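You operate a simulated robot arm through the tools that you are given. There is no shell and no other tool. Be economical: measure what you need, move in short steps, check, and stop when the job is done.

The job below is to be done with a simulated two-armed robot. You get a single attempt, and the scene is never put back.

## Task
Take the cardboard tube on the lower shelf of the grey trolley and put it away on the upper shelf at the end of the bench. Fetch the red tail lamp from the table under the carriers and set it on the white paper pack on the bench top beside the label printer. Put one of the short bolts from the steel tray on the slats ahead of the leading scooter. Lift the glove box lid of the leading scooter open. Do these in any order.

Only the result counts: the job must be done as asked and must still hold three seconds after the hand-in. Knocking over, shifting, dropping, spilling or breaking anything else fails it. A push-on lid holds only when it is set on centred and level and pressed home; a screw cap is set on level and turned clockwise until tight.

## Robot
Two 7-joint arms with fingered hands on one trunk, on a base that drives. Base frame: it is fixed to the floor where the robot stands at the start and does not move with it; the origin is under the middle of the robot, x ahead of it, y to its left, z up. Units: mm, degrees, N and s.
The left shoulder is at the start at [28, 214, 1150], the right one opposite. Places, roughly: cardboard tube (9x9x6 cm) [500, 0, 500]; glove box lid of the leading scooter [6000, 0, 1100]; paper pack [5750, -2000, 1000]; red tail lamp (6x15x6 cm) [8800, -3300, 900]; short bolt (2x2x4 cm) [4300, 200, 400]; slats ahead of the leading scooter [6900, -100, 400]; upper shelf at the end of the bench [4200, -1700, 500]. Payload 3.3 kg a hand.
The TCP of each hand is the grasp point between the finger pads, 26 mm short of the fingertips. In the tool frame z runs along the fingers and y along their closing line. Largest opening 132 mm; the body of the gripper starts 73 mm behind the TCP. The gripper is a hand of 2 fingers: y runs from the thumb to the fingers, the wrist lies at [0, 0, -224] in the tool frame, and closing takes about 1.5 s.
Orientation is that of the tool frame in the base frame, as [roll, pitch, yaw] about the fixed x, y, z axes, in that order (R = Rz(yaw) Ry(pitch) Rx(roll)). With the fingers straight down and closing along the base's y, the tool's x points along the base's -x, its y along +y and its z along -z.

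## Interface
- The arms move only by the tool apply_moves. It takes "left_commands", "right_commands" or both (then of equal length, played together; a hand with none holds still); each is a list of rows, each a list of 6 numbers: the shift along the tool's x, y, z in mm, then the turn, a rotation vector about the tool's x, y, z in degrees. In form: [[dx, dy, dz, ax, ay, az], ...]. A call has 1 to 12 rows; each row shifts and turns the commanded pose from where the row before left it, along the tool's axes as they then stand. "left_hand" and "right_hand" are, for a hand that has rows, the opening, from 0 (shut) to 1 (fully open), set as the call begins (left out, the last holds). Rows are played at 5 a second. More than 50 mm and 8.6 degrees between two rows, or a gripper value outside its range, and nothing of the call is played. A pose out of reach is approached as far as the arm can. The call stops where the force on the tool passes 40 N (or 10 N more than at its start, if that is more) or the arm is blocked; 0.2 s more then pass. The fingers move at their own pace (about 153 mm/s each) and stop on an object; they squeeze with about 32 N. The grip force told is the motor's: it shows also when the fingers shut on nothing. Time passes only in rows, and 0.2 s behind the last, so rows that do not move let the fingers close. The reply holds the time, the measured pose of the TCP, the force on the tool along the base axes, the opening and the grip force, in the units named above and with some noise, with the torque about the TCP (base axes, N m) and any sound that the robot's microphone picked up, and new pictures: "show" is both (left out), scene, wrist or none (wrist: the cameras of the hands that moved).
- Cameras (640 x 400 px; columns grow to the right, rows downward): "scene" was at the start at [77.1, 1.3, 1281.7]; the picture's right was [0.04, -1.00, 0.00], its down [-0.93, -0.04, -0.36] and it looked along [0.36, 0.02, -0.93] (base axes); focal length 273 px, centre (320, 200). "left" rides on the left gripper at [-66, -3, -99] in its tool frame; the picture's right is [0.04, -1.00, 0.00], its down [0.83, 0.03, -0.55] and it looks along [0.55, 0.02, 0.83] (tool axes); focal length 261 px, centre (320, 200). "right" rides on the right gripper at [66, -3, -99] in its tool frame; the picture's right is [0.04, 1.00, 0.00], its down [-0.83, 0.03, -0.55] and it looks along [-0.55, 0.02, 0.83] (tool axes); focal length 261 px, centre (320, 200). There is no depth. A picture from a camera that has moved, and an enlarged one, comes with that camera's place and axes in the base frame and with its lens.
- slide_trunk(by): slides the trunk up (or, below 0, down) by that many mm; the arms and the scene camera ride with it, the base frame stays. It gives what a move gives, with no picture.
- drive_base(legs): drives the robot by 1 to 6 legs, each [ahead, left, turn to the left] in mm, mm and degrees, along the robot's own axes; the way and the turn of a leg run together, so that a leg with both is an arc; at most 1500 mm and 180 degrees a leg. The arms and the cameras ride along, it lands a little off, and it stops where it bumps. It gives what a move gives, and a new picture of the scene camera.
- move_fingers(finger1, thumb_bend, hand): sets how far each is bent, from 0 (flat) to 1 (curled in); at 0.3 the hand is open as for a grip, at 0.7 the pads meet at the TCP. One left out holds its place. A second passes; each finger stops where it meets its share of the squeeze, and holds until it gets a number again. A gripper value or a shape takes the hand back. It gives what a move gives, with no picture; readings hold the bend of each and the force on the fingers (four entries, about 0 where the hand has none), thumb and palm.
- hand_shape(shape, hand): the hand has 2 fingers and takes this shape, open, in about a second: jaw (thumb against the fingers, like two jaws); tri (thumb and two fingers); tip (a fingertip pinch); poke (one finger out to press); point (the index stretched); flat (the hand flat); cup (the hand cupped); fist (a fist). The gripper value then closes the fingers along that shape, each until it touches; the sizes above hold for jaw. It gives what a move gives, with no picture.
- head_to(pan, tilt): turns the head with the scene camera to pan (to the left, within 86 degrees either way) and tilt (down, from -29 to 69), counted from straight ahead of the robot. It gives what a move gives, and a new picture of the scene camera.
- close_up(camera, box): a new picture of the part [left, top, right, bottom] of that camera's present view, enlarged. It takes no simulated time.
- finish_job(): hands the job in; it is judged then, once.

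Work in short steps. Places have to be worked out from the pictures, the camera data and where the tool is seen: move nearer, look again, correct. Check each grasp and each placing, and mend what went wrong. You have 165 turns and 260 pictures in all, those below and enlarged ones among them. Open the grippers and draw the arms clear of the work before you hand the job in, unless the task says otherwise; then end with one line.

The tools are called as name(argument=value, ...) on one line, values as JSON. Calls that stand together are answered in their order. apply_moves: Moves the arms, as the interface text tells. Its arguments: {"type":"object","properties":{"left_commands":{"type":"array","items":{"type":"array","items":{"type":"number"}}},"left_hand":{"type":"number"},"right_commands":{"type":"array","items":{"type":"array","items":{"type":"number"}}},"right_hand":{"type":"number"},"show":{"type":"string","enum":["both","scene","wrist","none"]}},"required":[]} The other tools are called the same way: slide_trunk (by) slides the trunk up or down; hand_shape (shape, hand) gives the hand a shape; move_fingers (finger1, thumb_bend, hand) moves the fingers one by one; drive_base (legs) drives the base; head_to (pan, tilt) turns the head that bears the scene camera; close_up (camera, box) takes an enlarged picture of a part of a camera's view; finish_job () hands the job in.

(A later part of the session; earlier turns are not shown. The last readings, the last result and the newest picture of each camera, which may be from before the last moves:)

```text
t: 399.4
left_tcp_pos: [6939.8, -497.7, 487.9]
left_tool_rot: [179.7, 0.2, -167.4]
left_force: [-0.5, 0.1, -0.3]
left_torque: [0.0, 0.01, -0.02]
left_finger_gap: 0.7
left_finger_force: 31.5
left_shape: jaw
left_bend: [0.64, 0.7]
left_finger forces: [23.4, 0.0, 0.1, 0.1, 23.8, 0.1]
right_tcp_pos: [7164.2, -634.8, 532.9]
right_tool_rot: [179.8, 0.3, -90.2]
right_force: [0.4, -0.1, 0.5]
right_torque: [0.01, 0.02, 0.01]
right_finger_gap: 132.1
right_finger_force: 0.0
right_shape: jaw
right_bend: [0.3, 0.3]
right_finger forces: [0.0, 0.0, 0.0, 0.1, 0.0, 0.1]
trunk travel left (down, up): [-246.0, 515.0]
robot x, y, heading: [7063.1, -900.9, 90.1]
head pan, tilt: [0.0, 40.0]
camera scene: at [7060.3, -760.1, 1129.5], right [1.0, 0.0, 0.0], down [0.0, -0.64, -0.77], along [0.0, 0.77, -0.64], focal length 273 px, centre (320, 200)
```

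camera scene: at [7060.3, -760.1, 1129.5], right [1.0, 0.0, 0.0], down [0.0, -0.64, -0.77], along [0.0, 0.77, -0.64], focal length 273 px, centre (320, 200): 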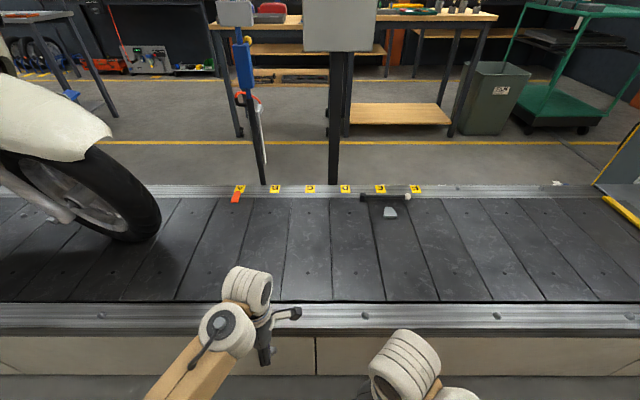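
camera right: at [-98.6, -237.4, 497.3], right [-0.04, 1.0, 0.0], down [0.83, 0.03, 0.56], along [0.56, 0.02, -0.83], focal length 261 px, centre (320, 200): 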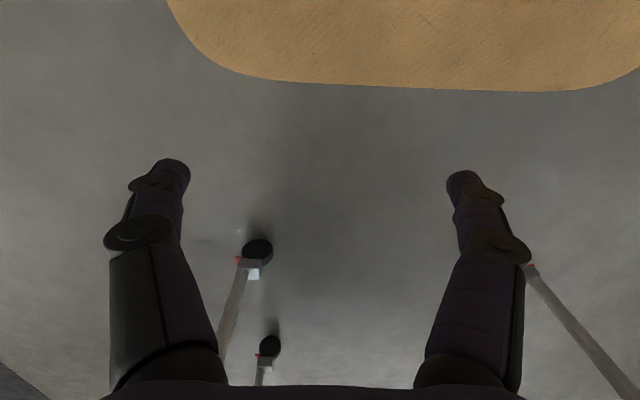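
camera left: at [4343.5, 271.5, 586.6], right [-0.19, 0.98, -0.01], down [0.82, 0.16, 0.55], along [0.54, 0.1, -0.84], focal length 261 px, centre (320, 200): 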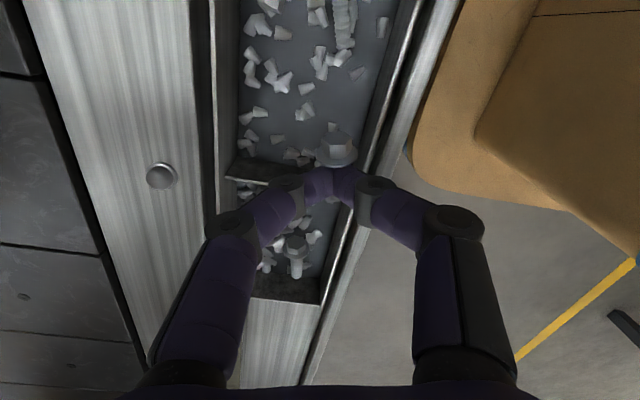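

Slats start at y≈-295, z≈330. I drive forward 185, lower the trunk 100 and extend the hand 95 mm over the slats.

drive_base(legs=[[185, 0, 0]])

slide_trunk(by=-95)

apply_moves(left_commands=[[-7, 31, 0, 0, 0, 0], [-7, 31, 0, 0, 0, 0], [-7, 31, 0, 0, 0, 0]], show="both")

```text
t: 400.9
left_tcp_pos: [6939.3, -311.4, 488.7]
left_tool_rot: [179.6, 0.1, -167.4]
left_force: [-0.6, 0.3, -0.6]
left_torque: [0.02, 0.01, 0.03]
left_finger_gap: 0.6
left_finger_force: 31.7
left_shape: jaw
left_bend: [0.64, 0.7]
left_finger forces: [23.4, 0.1, 0.0, 0.0, 23.8, 0.1]
right_tcp_pos: [7163.1, -448.6, 532.9]
right_tool_rot: [179.8, 0.2, -90.2]
right_force: [-0.2, -0.9, -0.1]
right_torque: [-0.01, 0.02, 0.02]
right_finger_gap: 132.0
right_finger_force: 0.1
right_shape: jaw
right_bend: [0.3, 0.3]
right_finger forces: [0.0, 0.0, 0.1, 0.0, 0.0, 0.0]
trunk travel left (down, up): [-246.0, 515.0]
robot x, y, heading: [7060.6, -716.0, 90.0]
head pan, tilt: [0.0, 40.0]
camera scene: at [7060.3, -575.2, 1129.5], right [1.0, 0.0, 0.0], down [0.0, -0.64, -0.77], along [0.0, 0.77, -0.64], focal length 273 px, centre (320, 200)
```

scene: 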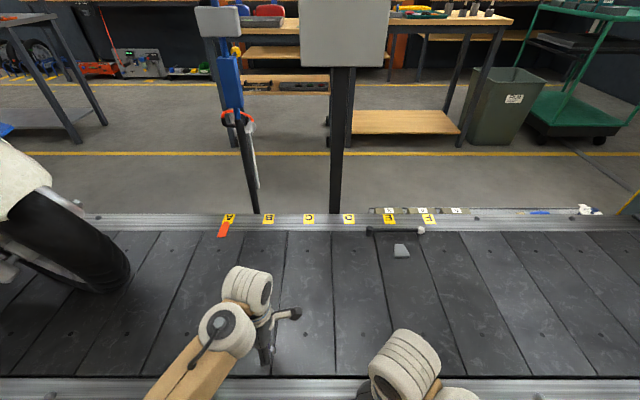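

```text
t: 401.6
left_tcp_pos: [6940.4, -311.2, 452.9]
left_tool_rot: [179.8, 0.4, -167.3]
left_force: [-1.3, -2.3, 14.4]
left_torque: [-0.21, 0.01, -0.01]
left_finger_gap: 3.5
left_finger_force: 32.0
left_shape: jaw
left_bend: [0.66, 0.7]
left_finger forces: [25.7, 0.0, 0.1, 0.1, 41.0, 0.1]
right_tcp_pos: [7163.2, -452.3, 495.2]
right_tool_rot: [179.8, -0.1, -90.4]
right_force: [0.4, 0.8, 0.2]
right_torque: [0.0, 0.03, 0.02]
right_finger_gap: 131.9
right_finger_force: 0.2
right_shape: jaw
right_bend: [0.3, 0.3]
right_finger forces: [0.0, 0.0, 0.0, 0.1, 0.0, 0.0]
trunk travel left (down, up): [-209.0, 552.0]
robot x, y, heading: [7064.1, -713.4, 90.2]
head pan, tilt: [0.0, 40.0]
stopped: the force on the tool passed its limit at 54 N (the readings are from after the stop); the commanded pose is now the measured one
```

```text
t: 402.4
left_tcp_pos: [6941.0, -216.1, 454.6]
left_tool_rot: [179.9, 0.5, -167.4]
left_force: [-2.1, -3.9, 13.6]
left_torque: [-0.3, -0.07, -0.06]
left_finger_gap: 2.9
left_finger_force: 32.1
left_shape: jaw
left_bend: [0.66, 0.7]
left_finger forces: [23.7, 0.1, 0.1, 0.1, 36.6, 0.0]
right_tcp_pos: [7162.2, -451.8, 494.4]
right_tool_rot: [179.8, 0.1, -90.2]
right_force: [-0.4, 0.0, 0.7]
right_torque: [0.01, -0.04, 0.01]
right_finger_gap: 132.1
right_finger_force: 0.0
right_shape: jaw
right_bend: [0.3, 0.3]
right_finger forces: [0.1, 0.1, 0.1, 0.1, 0.0, 0.0]
trunk travel left (down, up): [-209.0, 552.0]
robot x, y, heading: [7063.9, -716.0, 89.7]
head pan, tilt: [0.0, 40.0]
camera scene: at [7060.3, -566.6, 1092.3], right [1.0, 0.0, 0.0], down [0.0, -0.64, -0.77], along [0.0, 0.77, -0.64], focal length 273 px, centre (320, 200)
camera left: at [7004.6, -205.3, 552.1], right [0.18, -0.98, 0.0], down [-0.82, -0.15, 0.55], along [-0.54, -0.09, -0.84], focal length 261 px, centre (320, 200)
```

scene: 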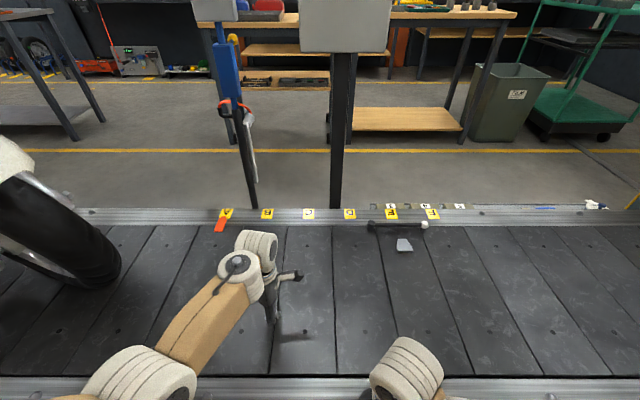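
left: 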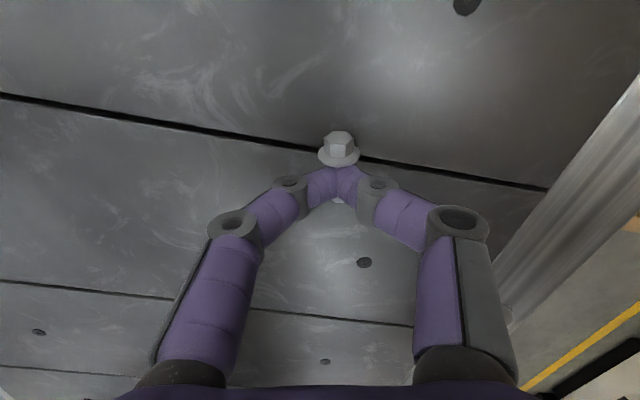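

The bolt already touches the slats (z≈425). I ease up 3 mm and open the fingers a little to release it.

apply_moves(left_commands=[[0, 0, -3, 0, 0, 0], [0, 0, 0, 0, 0, 0]], show="none")

apply_moves(left_commands=[[0, 0, 0, 0, 0, 0], [0, 0, 0, 0, 0, 0], [0, 0, 0, 0, 0, 0], [0, 0, 0, 0, 0, 0]], left_hand=0.3, show="wrist")

```text
t: 403.0
left_tcp_pos: [6939.4, -215.8, 456.0]
left_tool_rot: [179.9, 0.2, -167.3]
left_force: [0.2, -0.3, -0.1]
left_torque: [0.01, -0.01, -0.01]
left_finger_gap: 2.6
left_finger_force: 32.4
left_shape: jaw
left_bend: [0.67, 0.71]
left_finger forces: [0.0, 0.1, 0.0, 0.0, 0.0, 0.1]
right_tcp_pos: [7163.1, -450.3, 494.4]
right_tool_rot: [179.8, 0.0, -90.3]
right_force: [-0.1, -0.7, 0.2]
right_torque: [0.02, 0.04, 0.01]
right_finger_gap: 131.7
right_finger_force: 0.0
right_shape: jaw
right_bend: [0.3, 0.3]
right_finger forces: [0.0, 0.0, 0.0, 0.1, 0.0, 0.0]
trunk travel left (down, up): [-209.0, 552.0]
robot x, y, heading: [7062.2, -715.1, 90.0]
head pan, tilt: [0.0, 40.0]
```

```text
t: 404.0
left_tcp_pos: [6940.1, -215.4, 456.3]
left_tool_rot: [179.9, 0.3, -167.5]
left_force: [1.3, -0.4, -0.8]
left_torque: [-0.02, -0.02, -0.03]
left_finger_gap: 39.3
left_finger_force: 0.1
left_shape: jaw
left_bend: [0.74, 0.7]
left_finger forces: [0.0, 0.0, 0.0, 0.0, 0.0, 0.1]
right_tcp_pos: [7163.0, -451.2, 494.4]
right_tool_rot: [179.8, 0.1, -90.1]
right_force: [-0.5, -0.4, 0.8]
right_torque: [0.01, 0.0, 0.0]
right_finger_gap: 131.9
right_finger_force: 0.1
right_shape: jaw
right_bend: [0.3, 0.3]
right_finger forces: [0.0, 0.0, 0.0, 0.1, 0.1, 0.0]
trunk travel left (down, up): [-209.0, 552.0]
robot x, y, heading: [7059.2, -715.2, 89.8]
head pan, tilt: [0.0, 40.0]
camera left: at [7004.9, -205.1, 554.2], right [0.18, -0.98, 0.0], down [-0.82, -0.15, 0.55], along [-0.54, -0.1, -0.84], focal length 261 px, centre (320, 200)
```

left: 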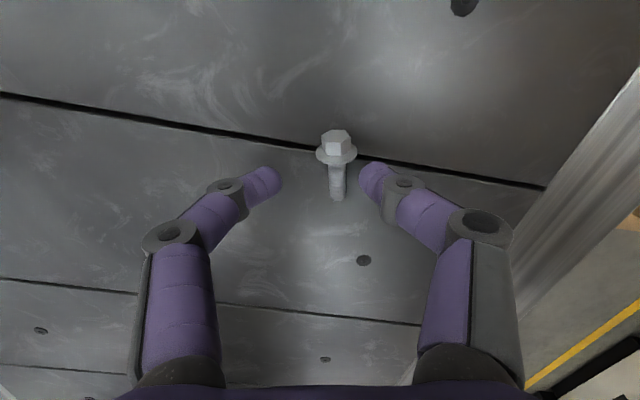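

The bolt lies free on the slats. I lift the hand, back off, raise the trunk and turn to view the scooter's leg shield from behind-right.

apply_moves(left_commands=[[0, 0, -20, 0, 0, 0], [0, 0, -25, 0, 0, 0], [0, 0, -25, 0, 0, 0]], show="none")

drive_base(legs=[[-170, 0, 0], [0, 1350, 0]])

slide_trunk(by=300)

head_to(pan=-25, tilt=15)

```text
t: 404.8
left_tcp_pos: [6940.2, -216.5, 525.7]
left_tool_rot: [179.9, 0.3, -167.4]
left_force: [0.1, -0.2, 0.2]
left_torque: [0.01, -0.01, -0.01]
left_finger_gap: 39.3
left_finger_force: 0.0
left_shape: jaw
left_bend: [0.74, 0.7]
left_finger forces: [0.0, 0.0, 0.0, 0.0, 0.1, 0.0]
right_tcp_pos: [7162.2, -450.4, 493.9]
right_tool_rot: [179.8, 0.0, -90.2]
right_force: [-0.6, 0.1, -0.1]
right_torque: [0.0, 0.03, -0.01]
right_finger_gap: 132.1
right_finger_force: 0.1
right_shape: jaw
right_bend: [0.3, 0.3]
right_finger forces: [0.0, 0.0, 0.0, 0.0, 0.1, 0.0]
trunk travel left (down, up): [-209.0, 552.0]
robot x, y, heading: [7062.7, -712.3, 90.0]
head pan, tilt: [0.0, 40.0]
```

```text
t: 412.6
left_tcp_pos: [5605.2, -374.7, 525.4]
left_tool_rot: [179.8, 0.2, -168.2]
left_force: [0.0, -0.3, 0.7]
left_torque: [-0.01, 0.0, 0.0]
left_finger_gap: 39.6
left_finger_force: 0.1
left_shape: jaw
left_bend: [0.74, 0.7]
left_finger forces: [0.0, 0.0, 0.0, 0.0, 0.0, 0.0]
right_tcp_pos: [5825.0, -614.0, 495.8]
right_tool_rot: [179.7, 0.0, -91.1]
right_force: [-0.7, -0.8, -0.1]
right_torque: [-0.01, 0.0, 0.03]
right_finger_gap: 131.9
right_finger_force: 0.0
right_shape: jaw
right_bend: [0.3, 0.3]
right_finger forces: [0.0, 0.0, 0.0, 0.0, 0.1, 0.0]
trunk travel left (down, up): [-209.0, 552.0]
robot x, y, heading: [5720.0, -876.0, 89.1]
head pan, tilt: [0.0, 40.0]
camera scene: at [5720.6, -726.0, 1092.1], right [1.0, -0.01, 0.0], down [-0.01, -0.64, -0.77], along [0.01, 0.77, -0.64], focal length 273 px, centre (320, 200)
```

scene: 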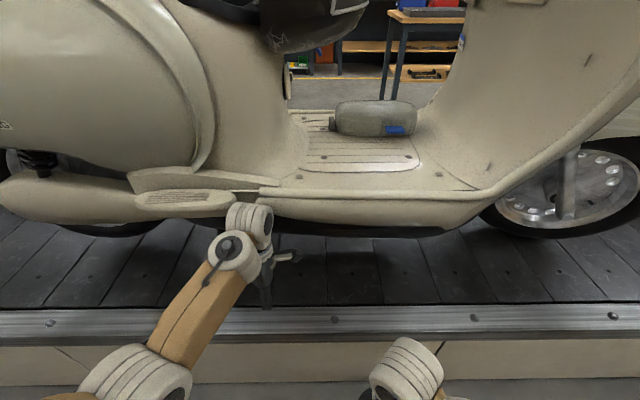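

```text
t: 415.6
left_tcp_pos: [5605.8, -375.2, 825.9]
left_tool_rot: [179.9, 0.2, -168.2]
left_force: [-0.8, 0.6, -0.2]
left_torque: [0.01, 0.04, 0.02]
left_finger_gap: 39.4
left_finger_force: 0.0
left_shape: jaw
left_bend: [0.74, 0.7]
left_finger forces: [0.0, 0.0, 0.0, 0.1, 0.0, 0.0]
right_tcp_pos: [5825.9, -612.6, 793.9]
right_tool_rot: [179.8, -0.1, -91.2]
right_force: [0.0, -0.3, -0.4]
right_torque: [0.02, -0.01, -0.02]
right_finger_gap: 131.8
right_finger_force: 0.1
right_shape: jaw
right_bend: [0.3, 0.3]
right_finger forces: [0.0, 0.0, 0.0, 0.0, 0.0, 0.0]
trunk travel left (down, up): [-509.0, 252.0]
robot x, y, heading: [5719.6, -877.6, 89.3]
head pan, tilt: [0.0, 40.0]
```

```text
t: 416.5
left_tcp_pos: [5604.7, -375.6, 827.1]
left_tool_rot: [179.9, 0.3, -168.2]
left_force: [0.3, -0.5, -0.9]
left_torque: [-0.04, -0.03, -0.02]
left_finger_gap: 39.4
left_finger_force: 0.0
left_shape: jaw
left_bend: [0.74, 0.7]
left_finger forces: [0.0, 0.0, 0.0, 0.0, 0.0, 0.0]
right_tcp_pos: [5825.5, -612.9, 794.7]
right_tool_rot: [179.9, 0.0, -91.1]
right_force: [0.8, 0.4, 0.3]
right_torque: [0.0, -0.01, 0.02]
right_finger_gap: 131.9
right_finger_force: 0.0
right_shape: jaw
right_bend: [0.3, 0.3]
right_finger forces: [0.0, 0.0, 0.0, 0.0, 0.1, 0.1]
trunk travel left (down, up): [-509.0, 252.0]
robot x, y, heading: [5717.3, -876.6, 89.4]
head pan, tilt: [-25.0, 15.0]
camera scene: at [5759.2, -777.8, 1434.9], right [0.9, -0.44, 0.0], down [-0.11, -0.23, -0.97], along [0.42, 0.87, -0.26], focal length 273 px, centre (320, 200)
```

scene: 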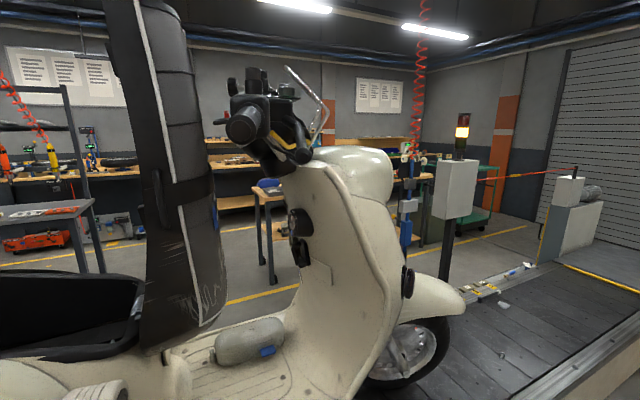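

I zoom in on the leg shield.

close_up(camera="scene", box=[260, 190, 420, 300])

head_to(pan=-50, tilt=20)

```text
3.64 times, centred on (340, 245) of scene
camera zoom: at [5759.2, -777.8, 1434.9], right [0.9, -0.44, 0.0], down [-0.11, -0.23, -0.97], along [0.42, 0.87, -0.26], focal length 994 px, centre (247, 36)
```

zoom: 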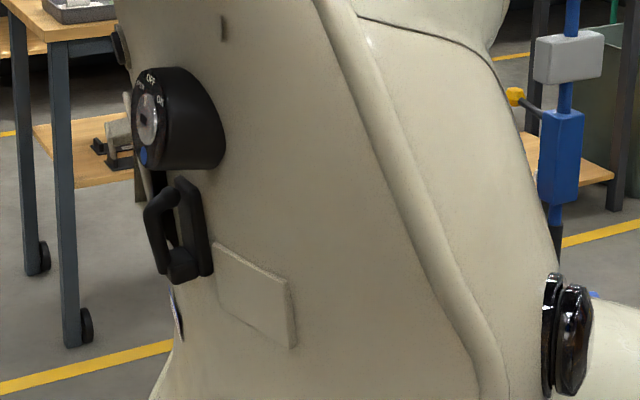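

```text
t: 417.4
left_tcp_pos: [5605.0, -374.9, 825.9]
left_tool_rot: [179.9, 0.4, -168.3]
left_force: [0.6, 0.2, 0.3]
left_torque: [-0.02, 0.01, -0.02]
left_finger_gap: 39.5
left_finger_force: 0.0
left_shape: jaw
left_bend: [0.74, 0.7]
left_finger forces: [0.0, 0.1, 0.1, 0.1, 0.0, 0.0]
right_tcp_pos: [5825.4, -612.6, 793.4]
right_tool_rot: [179.8, -0.1, -91.1]
right_force: [0.4, -0.5, 0.2]
right_torque: [-0.01, 0.0, -0.04]
right_finger_gap: 132.1
right_finger_force: 0.1
right_shape: jaw
right_bend: [0.3, 0.3]
right_finger forces: [0.0, 0.0, 0.1, 0.1, 0.0, 0.0]
trunk travel left (down, up): [-509.0, 252.0]
robot x, y, heading: [5716.0, -877.5, 89.4]
head pan, tilt: [-50.0, 20.0]
camera scene: at [5790.8, -803.0, 1426.9], right [0.63, -0.78, 0.0], down [-0.26, -0.22, -0.94], along [0.73, 0.59, -0.34], focal length 273 px, centre (320, 200)
```

scene: 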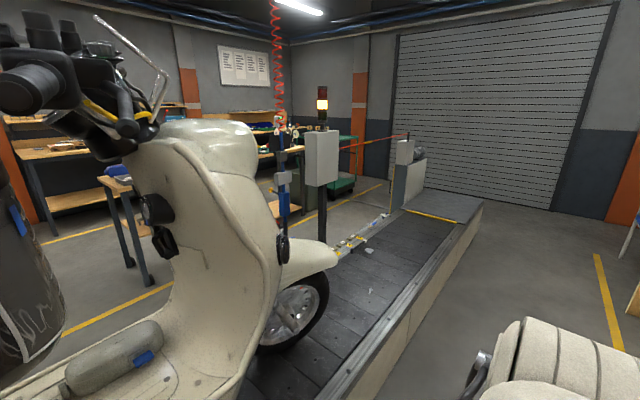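

I move back along the line to see the panel more squarely.

drive_base(legs=[[0, 330, 0]])

head_to(pan=-55, tilt=20)

close_up(camera="scene", box=[200, 140, 400, 265])

```text
t: 419.6
left_tcp_pos: [5276.0, -369.2, 825.8]
left_tool_rot: [179.9, 0.4, -168.5]
left_force: [1.5, -0.5, 1.2]
left_torque: [-0.05, -0.04, 0.02]
left_finger_gap: 39.3
left_finger_force: 0.0
left_shape: jaw
left_bend: [0.74, 0.7]
left_finger forces: [0.0, 0.0, 0.0, 0.0, 0.0, 0.0]
right_tcp_pos: [5495.8, -607.9, 794.6]
right_tool_rot: [179.8, 0.0, -91.4]
right_force: [0.3, -1.4, 0.3]
right_torque: [-0.02, -0.01, -0.01]
right_finger_gap: 131.9
right_finger_force: 0.1
right_shape: jaw
right_bend: [0.3, 0.3]
right_finger forces: [0.1, 0.0, 0.0, 0.0, 0.1, 0.0]
trunk travel left (down, up): [-509.0, 252.0]
robot x, y, heading: [5387.4, -869.2, 89.0]
head pan, tilt: [-50.0, 20.0]
camera scene: at [5459.6, -797.7, 1426.9], right [0.63, -0.78, 0.0], down [-0.27, -0.21, -0.94], along [0.73, 0.59, -0.34], focal length 273 px, centre (320, 200)
```

scene: 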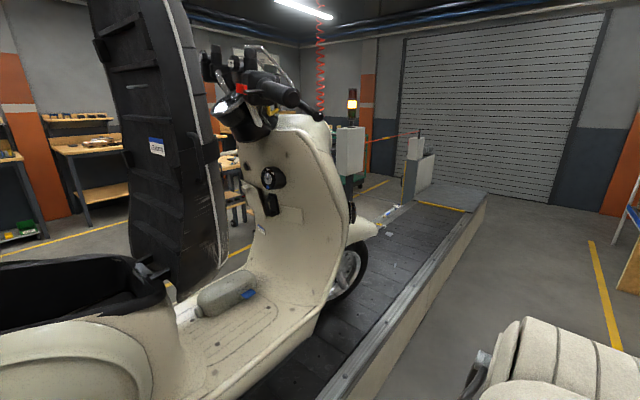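

```text
t: 420.2
left_tcp_pos: [5276.9, -369.3, 825.5]
left_tool_rot: [180.0, 0.3, -168.5]
left_force: [-0.1, -0.3, 0.2]
left_torque: [0.05, 0.0, 0.02]
left_finger_gap: 39.6
left_finger_force: 0.1
left_shape: jaw
left_bend: [0.74, 0.7]
left_finger forces: [0.0, 0.0, 0.0, 0.0, 0.0, 0.1]
right_tcp_pos: [5496.6, -607.6, 794.8]
right_tool_rot: [179.8, 0.0, -91.3]
right_force: [-0.2, 1.2, -0.4]
right_torque: [-0.02, 0.0, -0.01]
right_finger_gap: 132.2
right_finger_force: 0.1
right_shape: jaw
right_bend: [0.3, 0.3]
right_finger forces: [0.1, 0.0, 0.0, 0.1, 0.0, 0.1]
trunk travel left (down, up): [-509.0, 252.0]
robot x, y, heading: [5389.2, -870.4, 88.8]
head pan, tilt: [-55.0, 20.0]
camera scene: at [5465.4, -804.3, 1426.9], right [0.56, -0.83, 0.0], down [-0.28, -0.19, -0.94], along [0.78, 0.52, -0.34], focal length 273 px, centre (320, 200)
```

scene: 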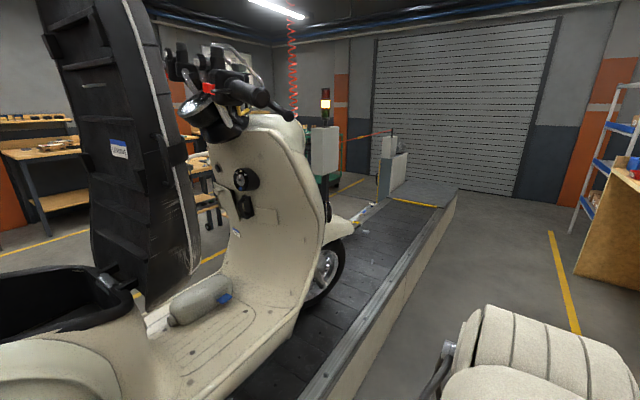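

```text
3.20 times, centred on (300, 202) of scene
camera zoom: at [5465.4, -804.3, 1426.9], right [0.56, -0.83, 0.0], down [-0.28, -0.19, -0.94], along [0.78, 0.52, -0.34], focal length 874 px, centre (384, 192)
```

zoom: 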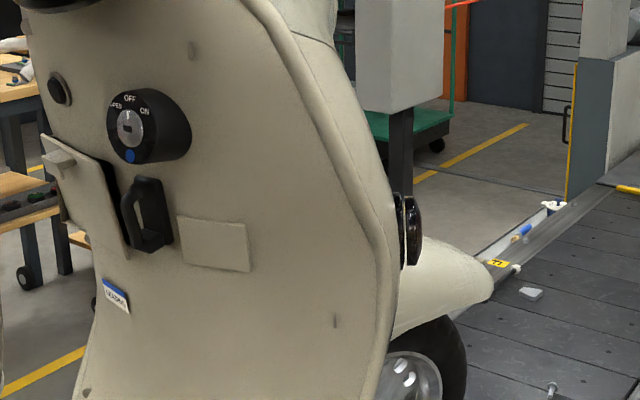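

I now see the glove-box lid: a cream panel with a small tab on the left half of the leg shield (y≈+80). It is best reached from the left aisle, so I drive round again.

drive_base(legs=[[0, 0, -89], [1500, 0, 0], [1500, 0, 0], [1500, 0, 0], [0, 0, 90], [1500, 0, 0]])

drive_base(legs=[[270, 0, 0], [0, 0, 90], [1500, 0, 0], [1500, 0, 0], [1300, 0, 0]])

head_to(pan=80, tilt=20)

```text
t: 445.5
left_tcp_pos: [10404.3, -837.0, 823.5]
left_tool_rot: [-178.9, -0.1, 101.8]
left_force: [-22.5, -1.5, 4.5]
left_torque: [0.07, -0.92, 0.2]
left_finger_gap: 29.1
left_finger_force: 0.0
left_shape: jaw
left_bend: [0.74, 0.7]
left_finger forces: [23.1, 0.0, 0.1, 0.1, 0.0, 0.0]
right_tcp_pos: [10174.0, -1055.9, 796.5]
right_tool_rot: [179.8, 0.1, 178.8]
right_force: [-0.3, 0.3, -0.5]
right_torque: [-0.01, 0.01, 0.02]
right_finger_gap: 131.9
right_finger_force: 0.0
right_shape: jaw
right_bend: [0.3, 0.3]
right_finger forces: [0.0, 0.0, 0.0, 0.0, 0.1, 0.1]
trunk travel left (down, up): [-509.0, 252.0]
robot x, y, heading: [9910.4, -948.7, -0.8]
head pan, tilt: [-55.0, 20.0]
stopped in leg 4: the force on the tool passed its limit at 44 N (the readings are from after the stop); the commanded pose is now the measured one
camera scene: at [9975.9, -1030.0, 1427.1], right [-0.83, -0.56, 0.0], down [-0.19, 0.28, -0.94], along [0.53, -0.78, -0.34], focal length 273 px, centre (320, 200)
```

scene: 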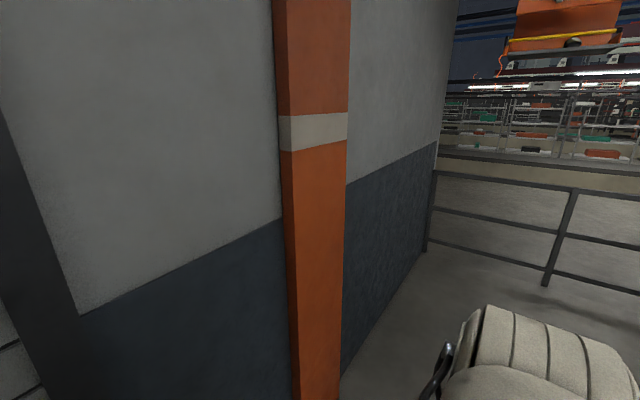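

```text
t: 446.3
left_tcp_pos: [10404.6, -837.6, 818.4]
left_tool_rot: [-177.5, -0.5, 101.9]
left_force: [-25.7, -2.4, 4.0]
left_torque: [0.12, -0.87, 0.14]
left_finger_gap: 27.8
left_finger_force: 0.1
left_shape: jaw
left_bend: [0.74, 0.7]
left_finger forces: [25.8, 0.1, 0.1, 0.1, 0.0, 0.0]
right_tcp_pos: [10182.6, -1056.6, 795.6]
right_tool_rot: [179.7, 0.1, 178.9]
right_force: [-0.9, 0.8, 0.1]
right_torque: [0.01, -0.02, -0.02]
right_finger_gap: 132.1
right_finger_force: 0.1
right_shape: jaw
right_bend: [0.3, 0.3]
right_finger forces: [0.0, 0.0, 0.1, 0.0, 0.1, 0.0]
trunk travel left (down, up): [-509.0, 252.0]
robot x, y, heading: [9920.5, -949.7, -0.7]
head pan, tilt: [-55.0, 20.0]
stopped in leg 1: the force on the tool passed its limit at 50 N (the readings are from after the stop); the commanded pose is now the measured one
camera scene: at [9983.6, -1030.3, 1427.1], right [-0.83, -0.56, 0.0], down [-0.19, 0.28, -0.94], along [0.53, -0.78, -0.34], focal length 273 px, centre (320, 200)
```

scene: 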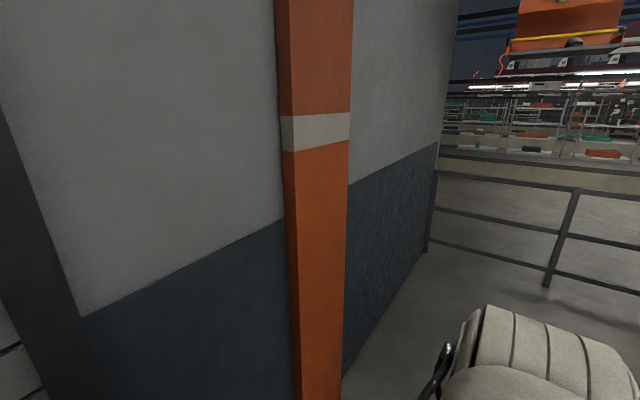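

```text
t: 448.5
left_tcp_pos: [10406.0, -836.3, 819.5]
left_tool_rot: [-177.7, -0.5, 101.9]
left_force: [-27.7, -5.7, -8.8]
left_torque: [0.06, -0.3, -0.05]
left_finger_gap: 25.2
left_finger_force: 0.0
left_shape: jaw
left_bend: [0.74, 0.7]
left_finger forces: [28.7, 0.0, 0.0, 0.0, 0.0, 0.0]
right_tcp_pos: [10182.8, -1057.9, 794.5]
right_tool_rot: [179.8, 0.1, 179.0]
right_force: [-0.2, 0.0, -0.4]
right_torque: [-0.04, -0.02, 0.0]
right_finger_gap: 132.0
right_finger_force: 0.1
right_shape: jaw
right_bend: [0.3, 0.3]
right_finger forces: [0.1, 0.1, 0.0, 0.1, 0.0, 0.0]
trunk travel left (down, up): [-509.0, 252.0]
robot x, y, heading: [9922.1, -951.9, -0.7]
head pan, tilt: [80.0, 20.0]
camera scene: at [9949.7, -862.0, 1427.0], right [0.98, -0.19, 0.0], down [-0.06, -0.34, -0.94], along [0.18, 0.92, -0.34], focal length 273 px, centre (320, 200)
```

scene: 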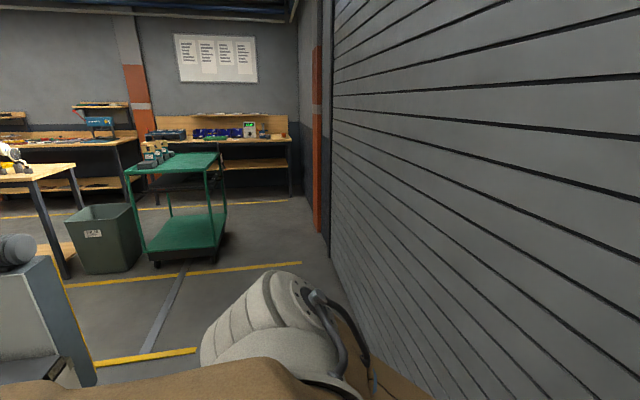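

The extended hand only touched the wall column. I back off 170 mm and continue around.

drive_base(legs=[[-190, 0, 0], [0, 0, 90], [1500, 0, 0], [340, 0, 0], [0, 0, 90]])

drive_base(legs=[[1500, 0, 0], [1500, 0, 0], [1200, 0, 0]])

head_to(pan=45, tilt=20)

```text
t: 466.4
left_tcp_pos: [9265.9, 771.3, 818.4]
left_tool_rot: [-177.8, -0.5, -78.3]
left_force: [-0.5, 0.3, 0.4]
left_torque: [0.0, 0.0, 0.0]
left_finger_gap: 39.1
left_finger_force: 0.1
left_shape: jaw
left_bend: [0.74, 0.7]
left_finger forces: [0.1, 0.0, 0.0, 0.0, 0.0, 0.0]
right_tcp_pos: [9491.2, 990.5, 793.5]
right_tool_rot: [179.8, -0.1, -1.1]
right_force: [0.5, 0.4, 0.0]
right_torque: [0.02, -0.02, 0.0]
right_finger_gap: 131.8
right_finger_force: 0.1
right_shape: jaw
right_bend: [0.3, 0.3]
right_finger forces: [0.0, 0.1, 0.1, 0.0, 0.0, 0.0]
trunk travel left (down, up): [-509.0, 252.0]
robot x, y, heading: [9753.2, 882.4, 179.0]
head pan, tilt: [80.0, 20.0]
camera scene: at [9719.3, 792.3, 1426.9], right [-0.98, 0.19, 0.0], down [0.07, 0.34, -0.94], along [-0.18, -0.92, -0.34], focal length 273 px, centre (320, 200)
```

scene: 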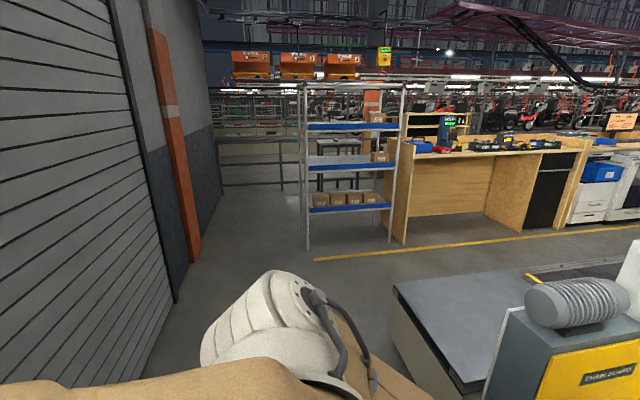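

```text
t: 486.6
left_tcp_pos: [5059.0, 810.2, 818.7]
left_tool_rot: [-177.8, -0.5, -77.1]
left_force: [0.7, 0.0, -0.1]
left_torque: [0.01, 0.01, -0.02]
left_finger_gap: 39.4
left_finger_force: 0.0
left_shape: jaw
left_bend: [0.74, 0.7]
left_finger forces: [0.1, 0.0, 0.0, 0.0, 0.0, 0.1]
right_tcp_pos: [5280.0, 1034.2, 794.2]
right_tool_rot: [179.7, -0.1, 0.0]
right_force: [-0.2, -0.3, 0.0]
right_torque: [0.02, -0.01, -0.03]
right_finger_gap: 131.7
right_finger_force: 0.1
right_shape: jaw
right_bend: [0.3, 0.3]
right_finger forces: [0.1, 0.0, 0.1, 0.0, 0.1, 0.0]
trunk travel left (down, up): [-509.0, 252.0]
robot x, y, heading: [5546.1, 937.2, -179.8]
head pan, tilt: [80.0, 20.0]
camera scene: at [5513.1, 840.8, 1426.9], right [-0.99, 0.17, 0.0], down [0.06, 0.34, -0.94], along [-0.16, -0.93, -0.34], focal length 273 px, centre (320, 200)
```

scene: 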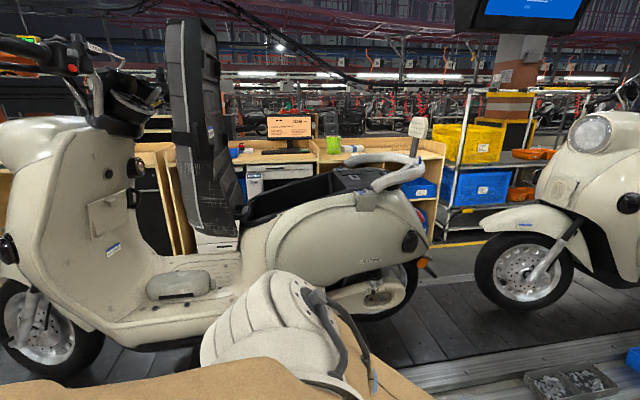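

```text
t: 487.6
left_tcp_pos: [5060.0, 809.7, 818.8]
left_tool_rot: [-177.8, -0.5, -77.0]
left_force: [0.0, -0.3, 0.7]
left_torque: [-0.01, 0.0, -0.03]
left_finger_gap: 39.5
left_finger_force: 0.1
left_shape: jaw
left_bend: [0.74, 0.7]
left_finger forces: [0.0, 0.1, 0.1, 0.0, 0.0, 0.1]
right_tcp_pos: [5281.3, 1034.5, 794.2]
right_tool_rot: [179.8, 0.0, 0.0]
right_force: [-0.6, 0.8, -0.1]
right_torque: [0.0, -0.03, 0.0]
right_finger_gap: 132.2
right_finger_force: 0.1
right_shape: jaw
right_bend: [0.3, 0.3]
right_finger forces: [0.0, 0.1, 0.0, 0.0, 0.0, 0.1]
trunk travel left (down, up): [-509.0, 252.0]
robot x, y, heading: [5546.6, 931.7, -179.7]
head pan, tilt: [45.0, 20.0]
camera scene: at [5463.8, 866.4, 1426.9], right [-0.71, 0.7, 0.0], down [0.24, 0.24, -0.94], along [-0.66, -0.67, -0.34], focal length 273 px, centre (320, 200)
```

scene: 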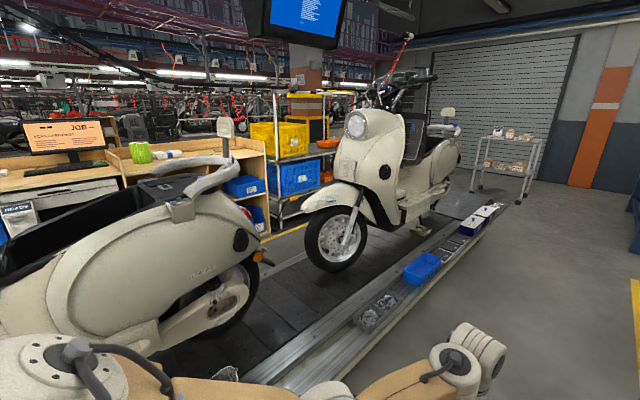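

The lid is visible at left in the earlier view; I turn the head back and zoom in.

head_to(pan=86, tilt=20)

close_up(camera="scene", box=[60, 130, 220, 260])

```text
t: 488.7
left_tcp_pos: [5060.0, 809.2, 818.8]
left_tool_rot: [-177.9, -0.6, -77.0]
left_force: [0.2, 0.3, -0.5]
left_torque: [0.02, -0.01, 0.0]
left_finger_gap: 39.1
left_finger_force: 0.0
left_shape: jaw
left_bend: [0.74, 0.7]
left_finger forces: [0.0, 0.1, 0.1, 0.0, 0.1, 0.0]
right_tcp_pos: [5281.4, 1034.4, 794.8]
right_tool_rot: [179.9, 0.0, -0.1]
right_force: [0.1, 0.5, 0.2]
right_torque: [0.02, -0.01, 0.0]
right_finger_gap: 132.0
right_finger_force: 0.2
right_shape: jaw
right_bend: [0.3, 0.3]
right_finger forces: [0.0, 0.0, 0.0, 0.0, 0.0, 0.0]
trunk travel left (down, up): [-509.0, 252.0]
robot x, y, heading: [5546.2, 935.9, -179.5]
head pan, tilt: [85.9, 20.0]
camera scene: at [5523.0, 839.6, 1426.9], right [-1.0, 0.07, 0.0], down [0.02, 0.34, -0.94], along [-0.06, -0.94, -0.34], focal length 273 px, centre (320, 200)
```

scene: 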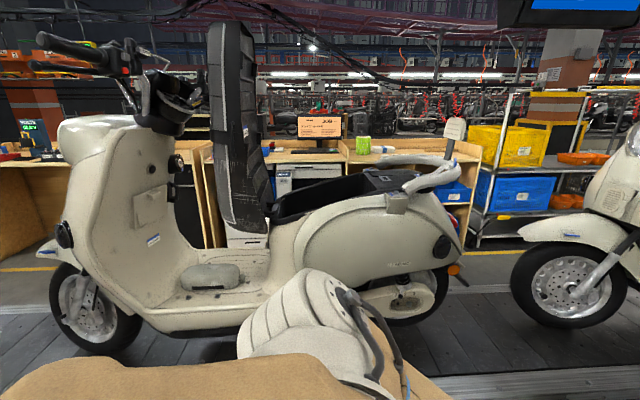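

```text
3.08 times, centred on (140, 195) of scene
camera zoom: at [5523.0, 839.6, 1426.9], right [-1.0, 0.07, 0.0], down [0.02, 0.34, -0.94], along [-0.06, -0.94, -0.34], focal length 841 px, centre (874, 215)
```

zoom: 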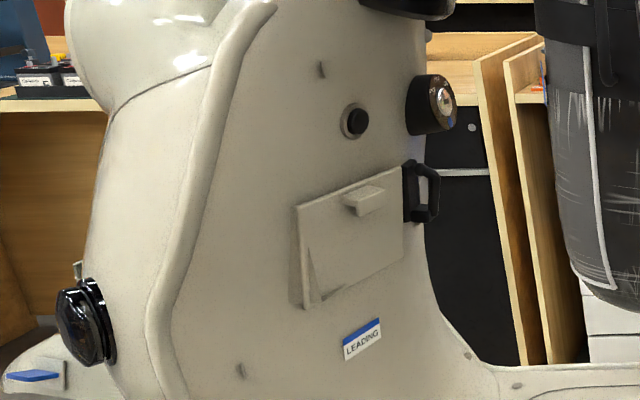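

I located the lid tab at about [6007, −33, 1141]; lid spans z 1045–1153, y −110…36, tab near the top (so it pivots at the bottom or top – to be tested). Here in the open aisle I turn the left hand to point forward with the fingers closing vertically.

apply_moves(left_commands=[[0, 0, 0, 0, 0, 6.5], [0, 0, 0, 0, 0, 6.5], [14, 31, -2, -8, 0, 0], [14, 31, -2, -8, 0, 0], [14, 31, -2, -8, 0, 0], [14, 31, -2, -8, 0, 0], [14, 31, -2, -8, 0, 0], [14, 31, -2, -8, 0, 0], [14, 31, -2, -8, 0, 0]], show="none")

```text
t: 490.7
left_tcp_pos: [4870.7, 710.8, 909.2]
left_tool_rot: [126.1, 0.0, -90.1]
left_force: [0.7, 0.4, 0.1]
left_torque: [-0.01, 0.02, 0.02]
left_finger_gap: 39.0
left_finger_force: 0.0
left_shape: jaw
left_bend: [0.74, 0.7]
left_finger forces: [0.1, 0.0, 0.0, 0.0, 0.0, 0.0]
right_tcp_pos: [5280.5, 1035.1, 792.9]
right_tool_rot: [179.7, -0.1, 0.0]
right_force: [0.0, 0.1, 0.0]
right_torque: [-0.02, 0.01, 0.0]
right_finger_gap: 131.9
right_finger_force: 0.1
right_shape: jaw
right_bend: [0.3, 0.3]
right_finger forces: [0.0, 0.0, 0.0, 0.0, 0.0, 0.0]
trunk travel left (down, up): [-509.0, 252.0]
robot x, y, heading: [5543.1, 936.6, -179.7]
head pan, tilt: [85.9, 20.0]
```

Going well; I finish the rotation to horizontal.

apply_moves(left_commands=[[5, 31, -2, -8, 0, 0], [5, 31, -2, -8, 0, 0], [5, 31, -2, -8, 0, 0], [5, 31, -2, -8, 0, 0], [5, 15, 0, -4, 0, 0]], show="scene")

```text
t: 491.9
left_tcp_pos: [4826.9, 685.8, 1039.8]
left_tool_rot: [90.2, 0.0, -90.0]
left_force: [0.0, 0.5, -0.2]
left_torque: [0.01, 0.0, 0.01]
left_finger_gap: 39.5
left_finger_force: 0.0
left_shape: jaw
left_bend: [0.74, 0.7]
left_finger forces: [0.1, 0.0, 0.0, 0.0, 0.0, 0.1]
right_tcp_pos: [5280.6, 1034.0, 794.0]
right_tool_rot: [179.8, 0.0, 0.0]
right_force: [0.4, -0.3, 0.1]
right_torque: [0.05, 0.0, -0.02]
right_finger_gap: 131.7
right_finger_force: 0.1
right_shape: jaw
right_bend: [0.3, 0.3]
right_finger forces: [0.0, 0.1, 0.0, 0.1, 0.1, 0.1]
trunk travel left (down, up): [-509.0, 252.0]
robot x, y, heading: [5542.0, 933.7, -179.9]
head pan, tilt: [85.9, 20.0]
camera scene: at [5523.1, 839.5, 1426.9], right [-1.0, 0.07, 0.0], down [0.02, 0.34, -0.94], along [-0.06, -0.94, -0.34], focal length 273 px, centre (320, 200)
```

scene: 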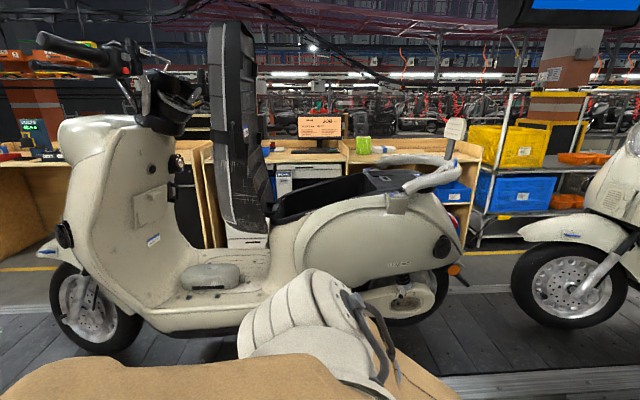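

The hand now points forward with fingers closing vertically. I raise and extend it, step away from the conveyor, and turn to face the scooter.

apply_moves(left_commands=[[0, 25, 20, 0, 0, 0], [0, 25, 20, 0, 0, 0], [0, 25, 20, 0, 0, 0], [0, 25, 20, 0, 0, 0], [0, 0, 0, 0, 7, 0]], left_hand=0.4, show="none")

drive_base(legs=[[0, -90, 0], [0, 0, 98]])

head_to(pan=20, tilt=20)

```text
t: 493.1
left_tcp_pos: [4748.2, 681.2, 1143.5]
left_tool_rot: [89.7, 0.0, -85.1]
left_force: [0.9, 0.5, -0.1]
left_torque: [0.01, 0.02, -0.01]
left_finger_gap: 52.6
left_finger_force: 0.1
left_shape: jaw
left_bend: [0.73, 0.7]
left_finger forces: [0.0, 0.0, 0.1, 0.0, 0.1, 0.1]
left hand out of reach, approached as far as the arm can: row 5
right_tcp_pos: [5281.9, 1034.6, 793.9]
right_tool_rot: [179.8, -0.1, 0.0]
right_force: [0.4, 0.2, -0.6]
right_torque: [0.03, 0.0, -0.01]
right_finger_gap: 132.0
right_finger_force: 0.0
right_shape: jaw
right_bend: [0.3, 0.3]
right_finger forces: [0.0, 0.0, 0.1, 0.0, 0.1, 0.0]
trunk travel left (down, up): [-509.0, 252.0]
robot x, y, heading: [5546.2, 929.9, -179.6]
head pan, tilt: [85.9, 20.0]
```

```text
t: 498.4
left_tcp_pos: [5909.8, 269.2, 1141.4]
left_tool_rot: [89.9, 0.0, 13.1]
left_force: [0.6, -0.1, 1.0]
left_torque: [0.03, 0.01, 0.03]
left_finger_gap: 52.4
left_finger_force: 0.1
left_shape: jaw
left_bend: [0.73, 0.7]
left_finger forces: [0.1, 0.1, 0.0, 0.0, 0.0, 0.1]
right_tcp_pos: [5484.7, 746.1, 793.8]
right_tool_rot: [179.8, -0.1, 98.3]
right_force: [-0.3, 0.6, 0.4]
right_torque: [0.02, 0.01, 0.02]
right_finger_gap: 131.9
right_finger_force: 0.2
right_shape: jaw
right_bend: [0.3, 0.3]
right_finger forces: [0.0, 0.0, 0.0, 0.0, 0.0, 0.0]
trunk travel left (down, up): [-509.0, 252.0]
robot x, y, heading: [5546.7, 1025.1, -81.2]
head pan, tilt: [85.9, 20.0]
camera scene: at [5640.0, 1014.4, 1426.9], right [0.08, -1.0, 0.0], down [-0.34, -0.03, -0.94], along [0.94, 0.07, -0.34], focal length 273 px, centre (320, 200)
```

scene: 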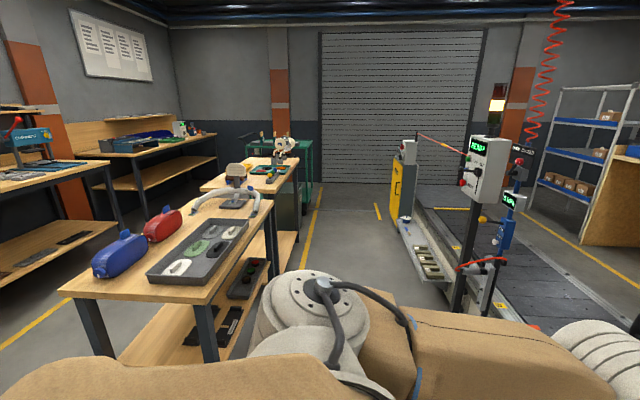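

```text
t: 499.7
left_tcp_pos: [5910.0, 270.3, 1142.8]
left_tool_rot: [89.8, 0.0, 13.2]
left_force: [-0.6, 1.0, -0.3]
left_torque: [-0.03, 0.01, 0.0]
left_finger_gap: 52.6
left_finger_force: 0.0
left_shape: jaw
left_bend: [0.73, 0.7]
left_finger forces: [0.0, 0.1, 0.0, 0.1, 0.0, 0.0]
right_tcp_pos: [5485.7, 747.2, 794.8]
right_tool_rot: [179.8, -0.1, 98.4]
right_force: [0.1, -0.2, -1.1]
right_torque: [-0.01, 0.01, 0.0]
right_finger_gap: 131.7
right_finger_force: 0.0
right_shape: jaw
right_bend: [0.3, 0.3]
right_finger forces: [0.1, 0.1, 0.1, 0.0, 0.0, 0.0]
trunk travel left (down, up): [-509.0, 252.0]
robot x, y, heading: [5546.7, 1027.0, -81.3]
head pan, tilt: [20.0, 20.0]
camera scene: at [5591.7, 925.3, 1426.9], right [-0.88, -0.48, 0.0], down [-0.16, 0.3, -0.94], along [0.45, -0.82, -0.34], focal length 273 px, centre (320, 200)
```

scene: 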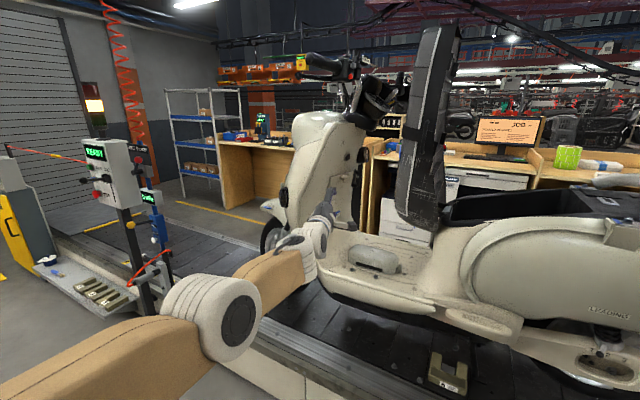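

Hand at [5910, 270, 1142], pointing at the lid area. I look through the wrist camera.

close_up(camera="left", box=[0, 0, 640, 400])

```text
1.00 times, centred on (320, 200) of left (not enlarged: the box is as wide or as high as the picture)
camera zoom: at [5824.5, 350.7, 1138.0], right [0.04, 0.01, -1.0], down [0.68, 0.73, 0.03], along [0.73, -0.69, 0.03], focal length 261 px, centre (320, 200)
```

zoom: 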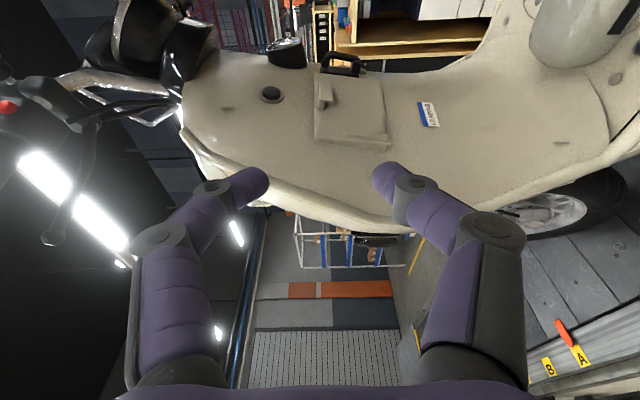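

close_up(camera="left", box=[270, 50, 430, 160])

```text
3.64 times, centred on (350, 105) of left
camera zoom: at [5824.5, 350.7, 1138.0], right [0.04, 0.01, -1.0], down [0.68, 0.73, 0.03], along [0.73, -0.69, 0.03], focal length 948 px, centre (211, 546)
```

zoom: 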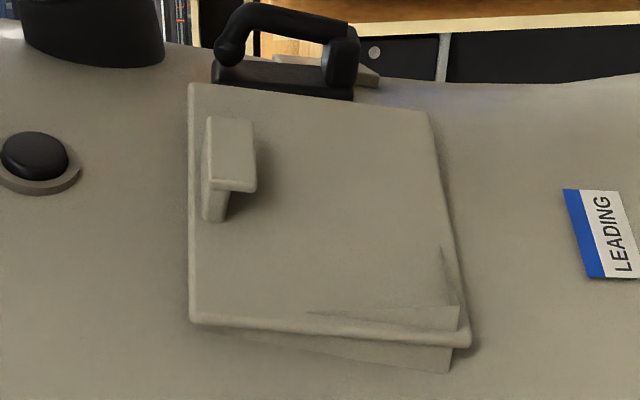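

The tab is an L-shaped pull (z 1120–1140, centre ≈ [5999, −33, 1130]) near the lid's top edge. I approach: left 44, forward 200, then re-check.

drive_base(legs=[[0, 44, 0], [200, 0, 0]])

apply_moves(left_commands=[[0, -12, 0, 0, 0, 0]], show="both")

```text
t: 501.8
left_tcp_pos: [5985.6, 77.6, 1142.8]
left_tool_rot: [89.8, 0.0, 13.2]
left_force: [-0.3, -0.8, 0.1]
left_torque: [-0.05, 0.0, 0.02]
left_finger_gap: 52.7
left_finger_force: 0.0
left_shape: jaw
left_bend: [0.73, 0.7]
left_finger forces: [0.0, 0.0, 0.1, 0.1, 0.0, 0.0]
right_tcp_pos: [5559.2, 555.4, 793.8]
right_tool_rot: [179.8, -0.2, 98.3]
right_force: [0.5, 0.4, -0.2]
right_torque: [0.03, -0.02, 0.01]
right_finger_gap: 131.9
right_finger_force: 0.0
right_shape: jaw
right_bend: [0.3, 0.3]
right_finger forces: [0.0, 0.0, 0.0, 0.0, 0.1, 0.0]
trunk travel left (down, up): [-509.0, 252.0]
robot x, y, heading: [5616.4, 829.8, -81.6]
head pan, tilt: [20.0, 20.0]
camera scene: at [5665.9, 733.0, 1426.7], right [-0.88, -0.48, 0.0], down [-0.16, 0.3, -0.94], along [0.45, -0.82, -0.34], focal length 273 px, centre (320, 200)
```

scene: 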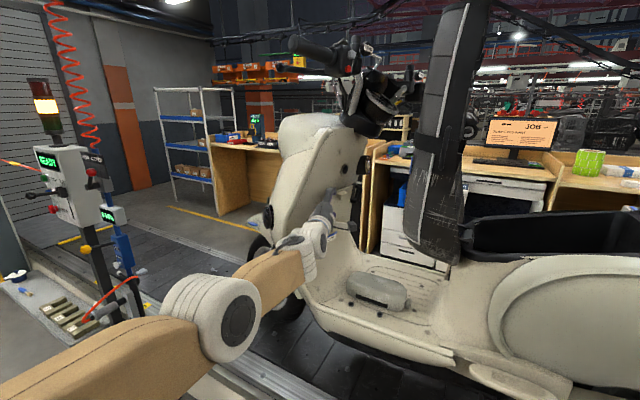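

```text
t: 502.2
left_tcp_pos: [5986.7, 79.1, 1134.7]
left_tool_rot: [90.2, -0.3, 13.0]
left_force: [0.2, -0.2, -0.7]
left_torque: [0.0, -0.03, 0.05]
left_finger_gap: 52.3
left_finger_force: 0.2
left_shape: jaw
left_bend: [0.73, 0.7]
left_finger forces: [0.0, 0.0, 0.0, 0.0, 0.0, 0.1]
left hand out of reach, approached as far as the arm can: row 1
right_tcp_pos: [5558.3, 555.4, 792.9]
right_tool_rot: [179.9, -0.1, 98.3]
right_force: [0.4, 0.8, 0.2]
right_torque: [0.0, -0.03, 0.02]
right_finger_gap: 131.9
right_finger_force: 0.2
right_shape: jaw
right_bend: [0.3, 0.3]
right_finger forces: [0.0, 0.0, 0.1, 0.1, 0.0, 0.0]
trunk travel left (down, up): [-509.0, 252.0]
robot x, y, heading: [5621.0, 835.2, -81.3]
head pan, tilt: [20.0, 20.0]
camera scene: at [5665.8, 733.9, 1426.8], right [-0.88, -0.48, 0.0], down [-0.16, 0.3, -0.94], along [0.45, -0.82, -0.34], focal length 273 px, centre (320, 200)
camera left: at [5901.0, 160.3, 1130.9], right [0.04, 0.01, -1.0], down [0.69, 0.73, 0.04], along [0.73, -0.69, 0.02], focal length 261 px, centre (320, 200)
```

scene: 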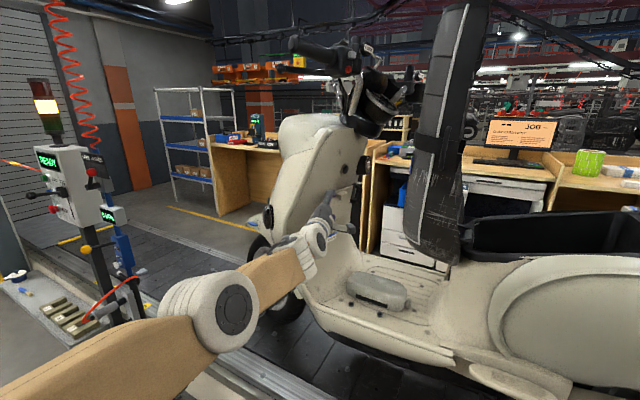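
left: 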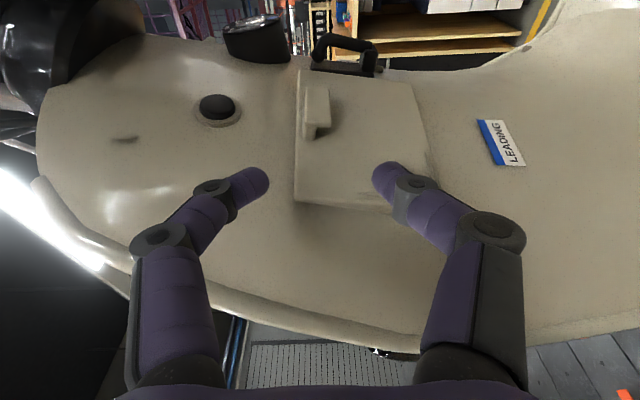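

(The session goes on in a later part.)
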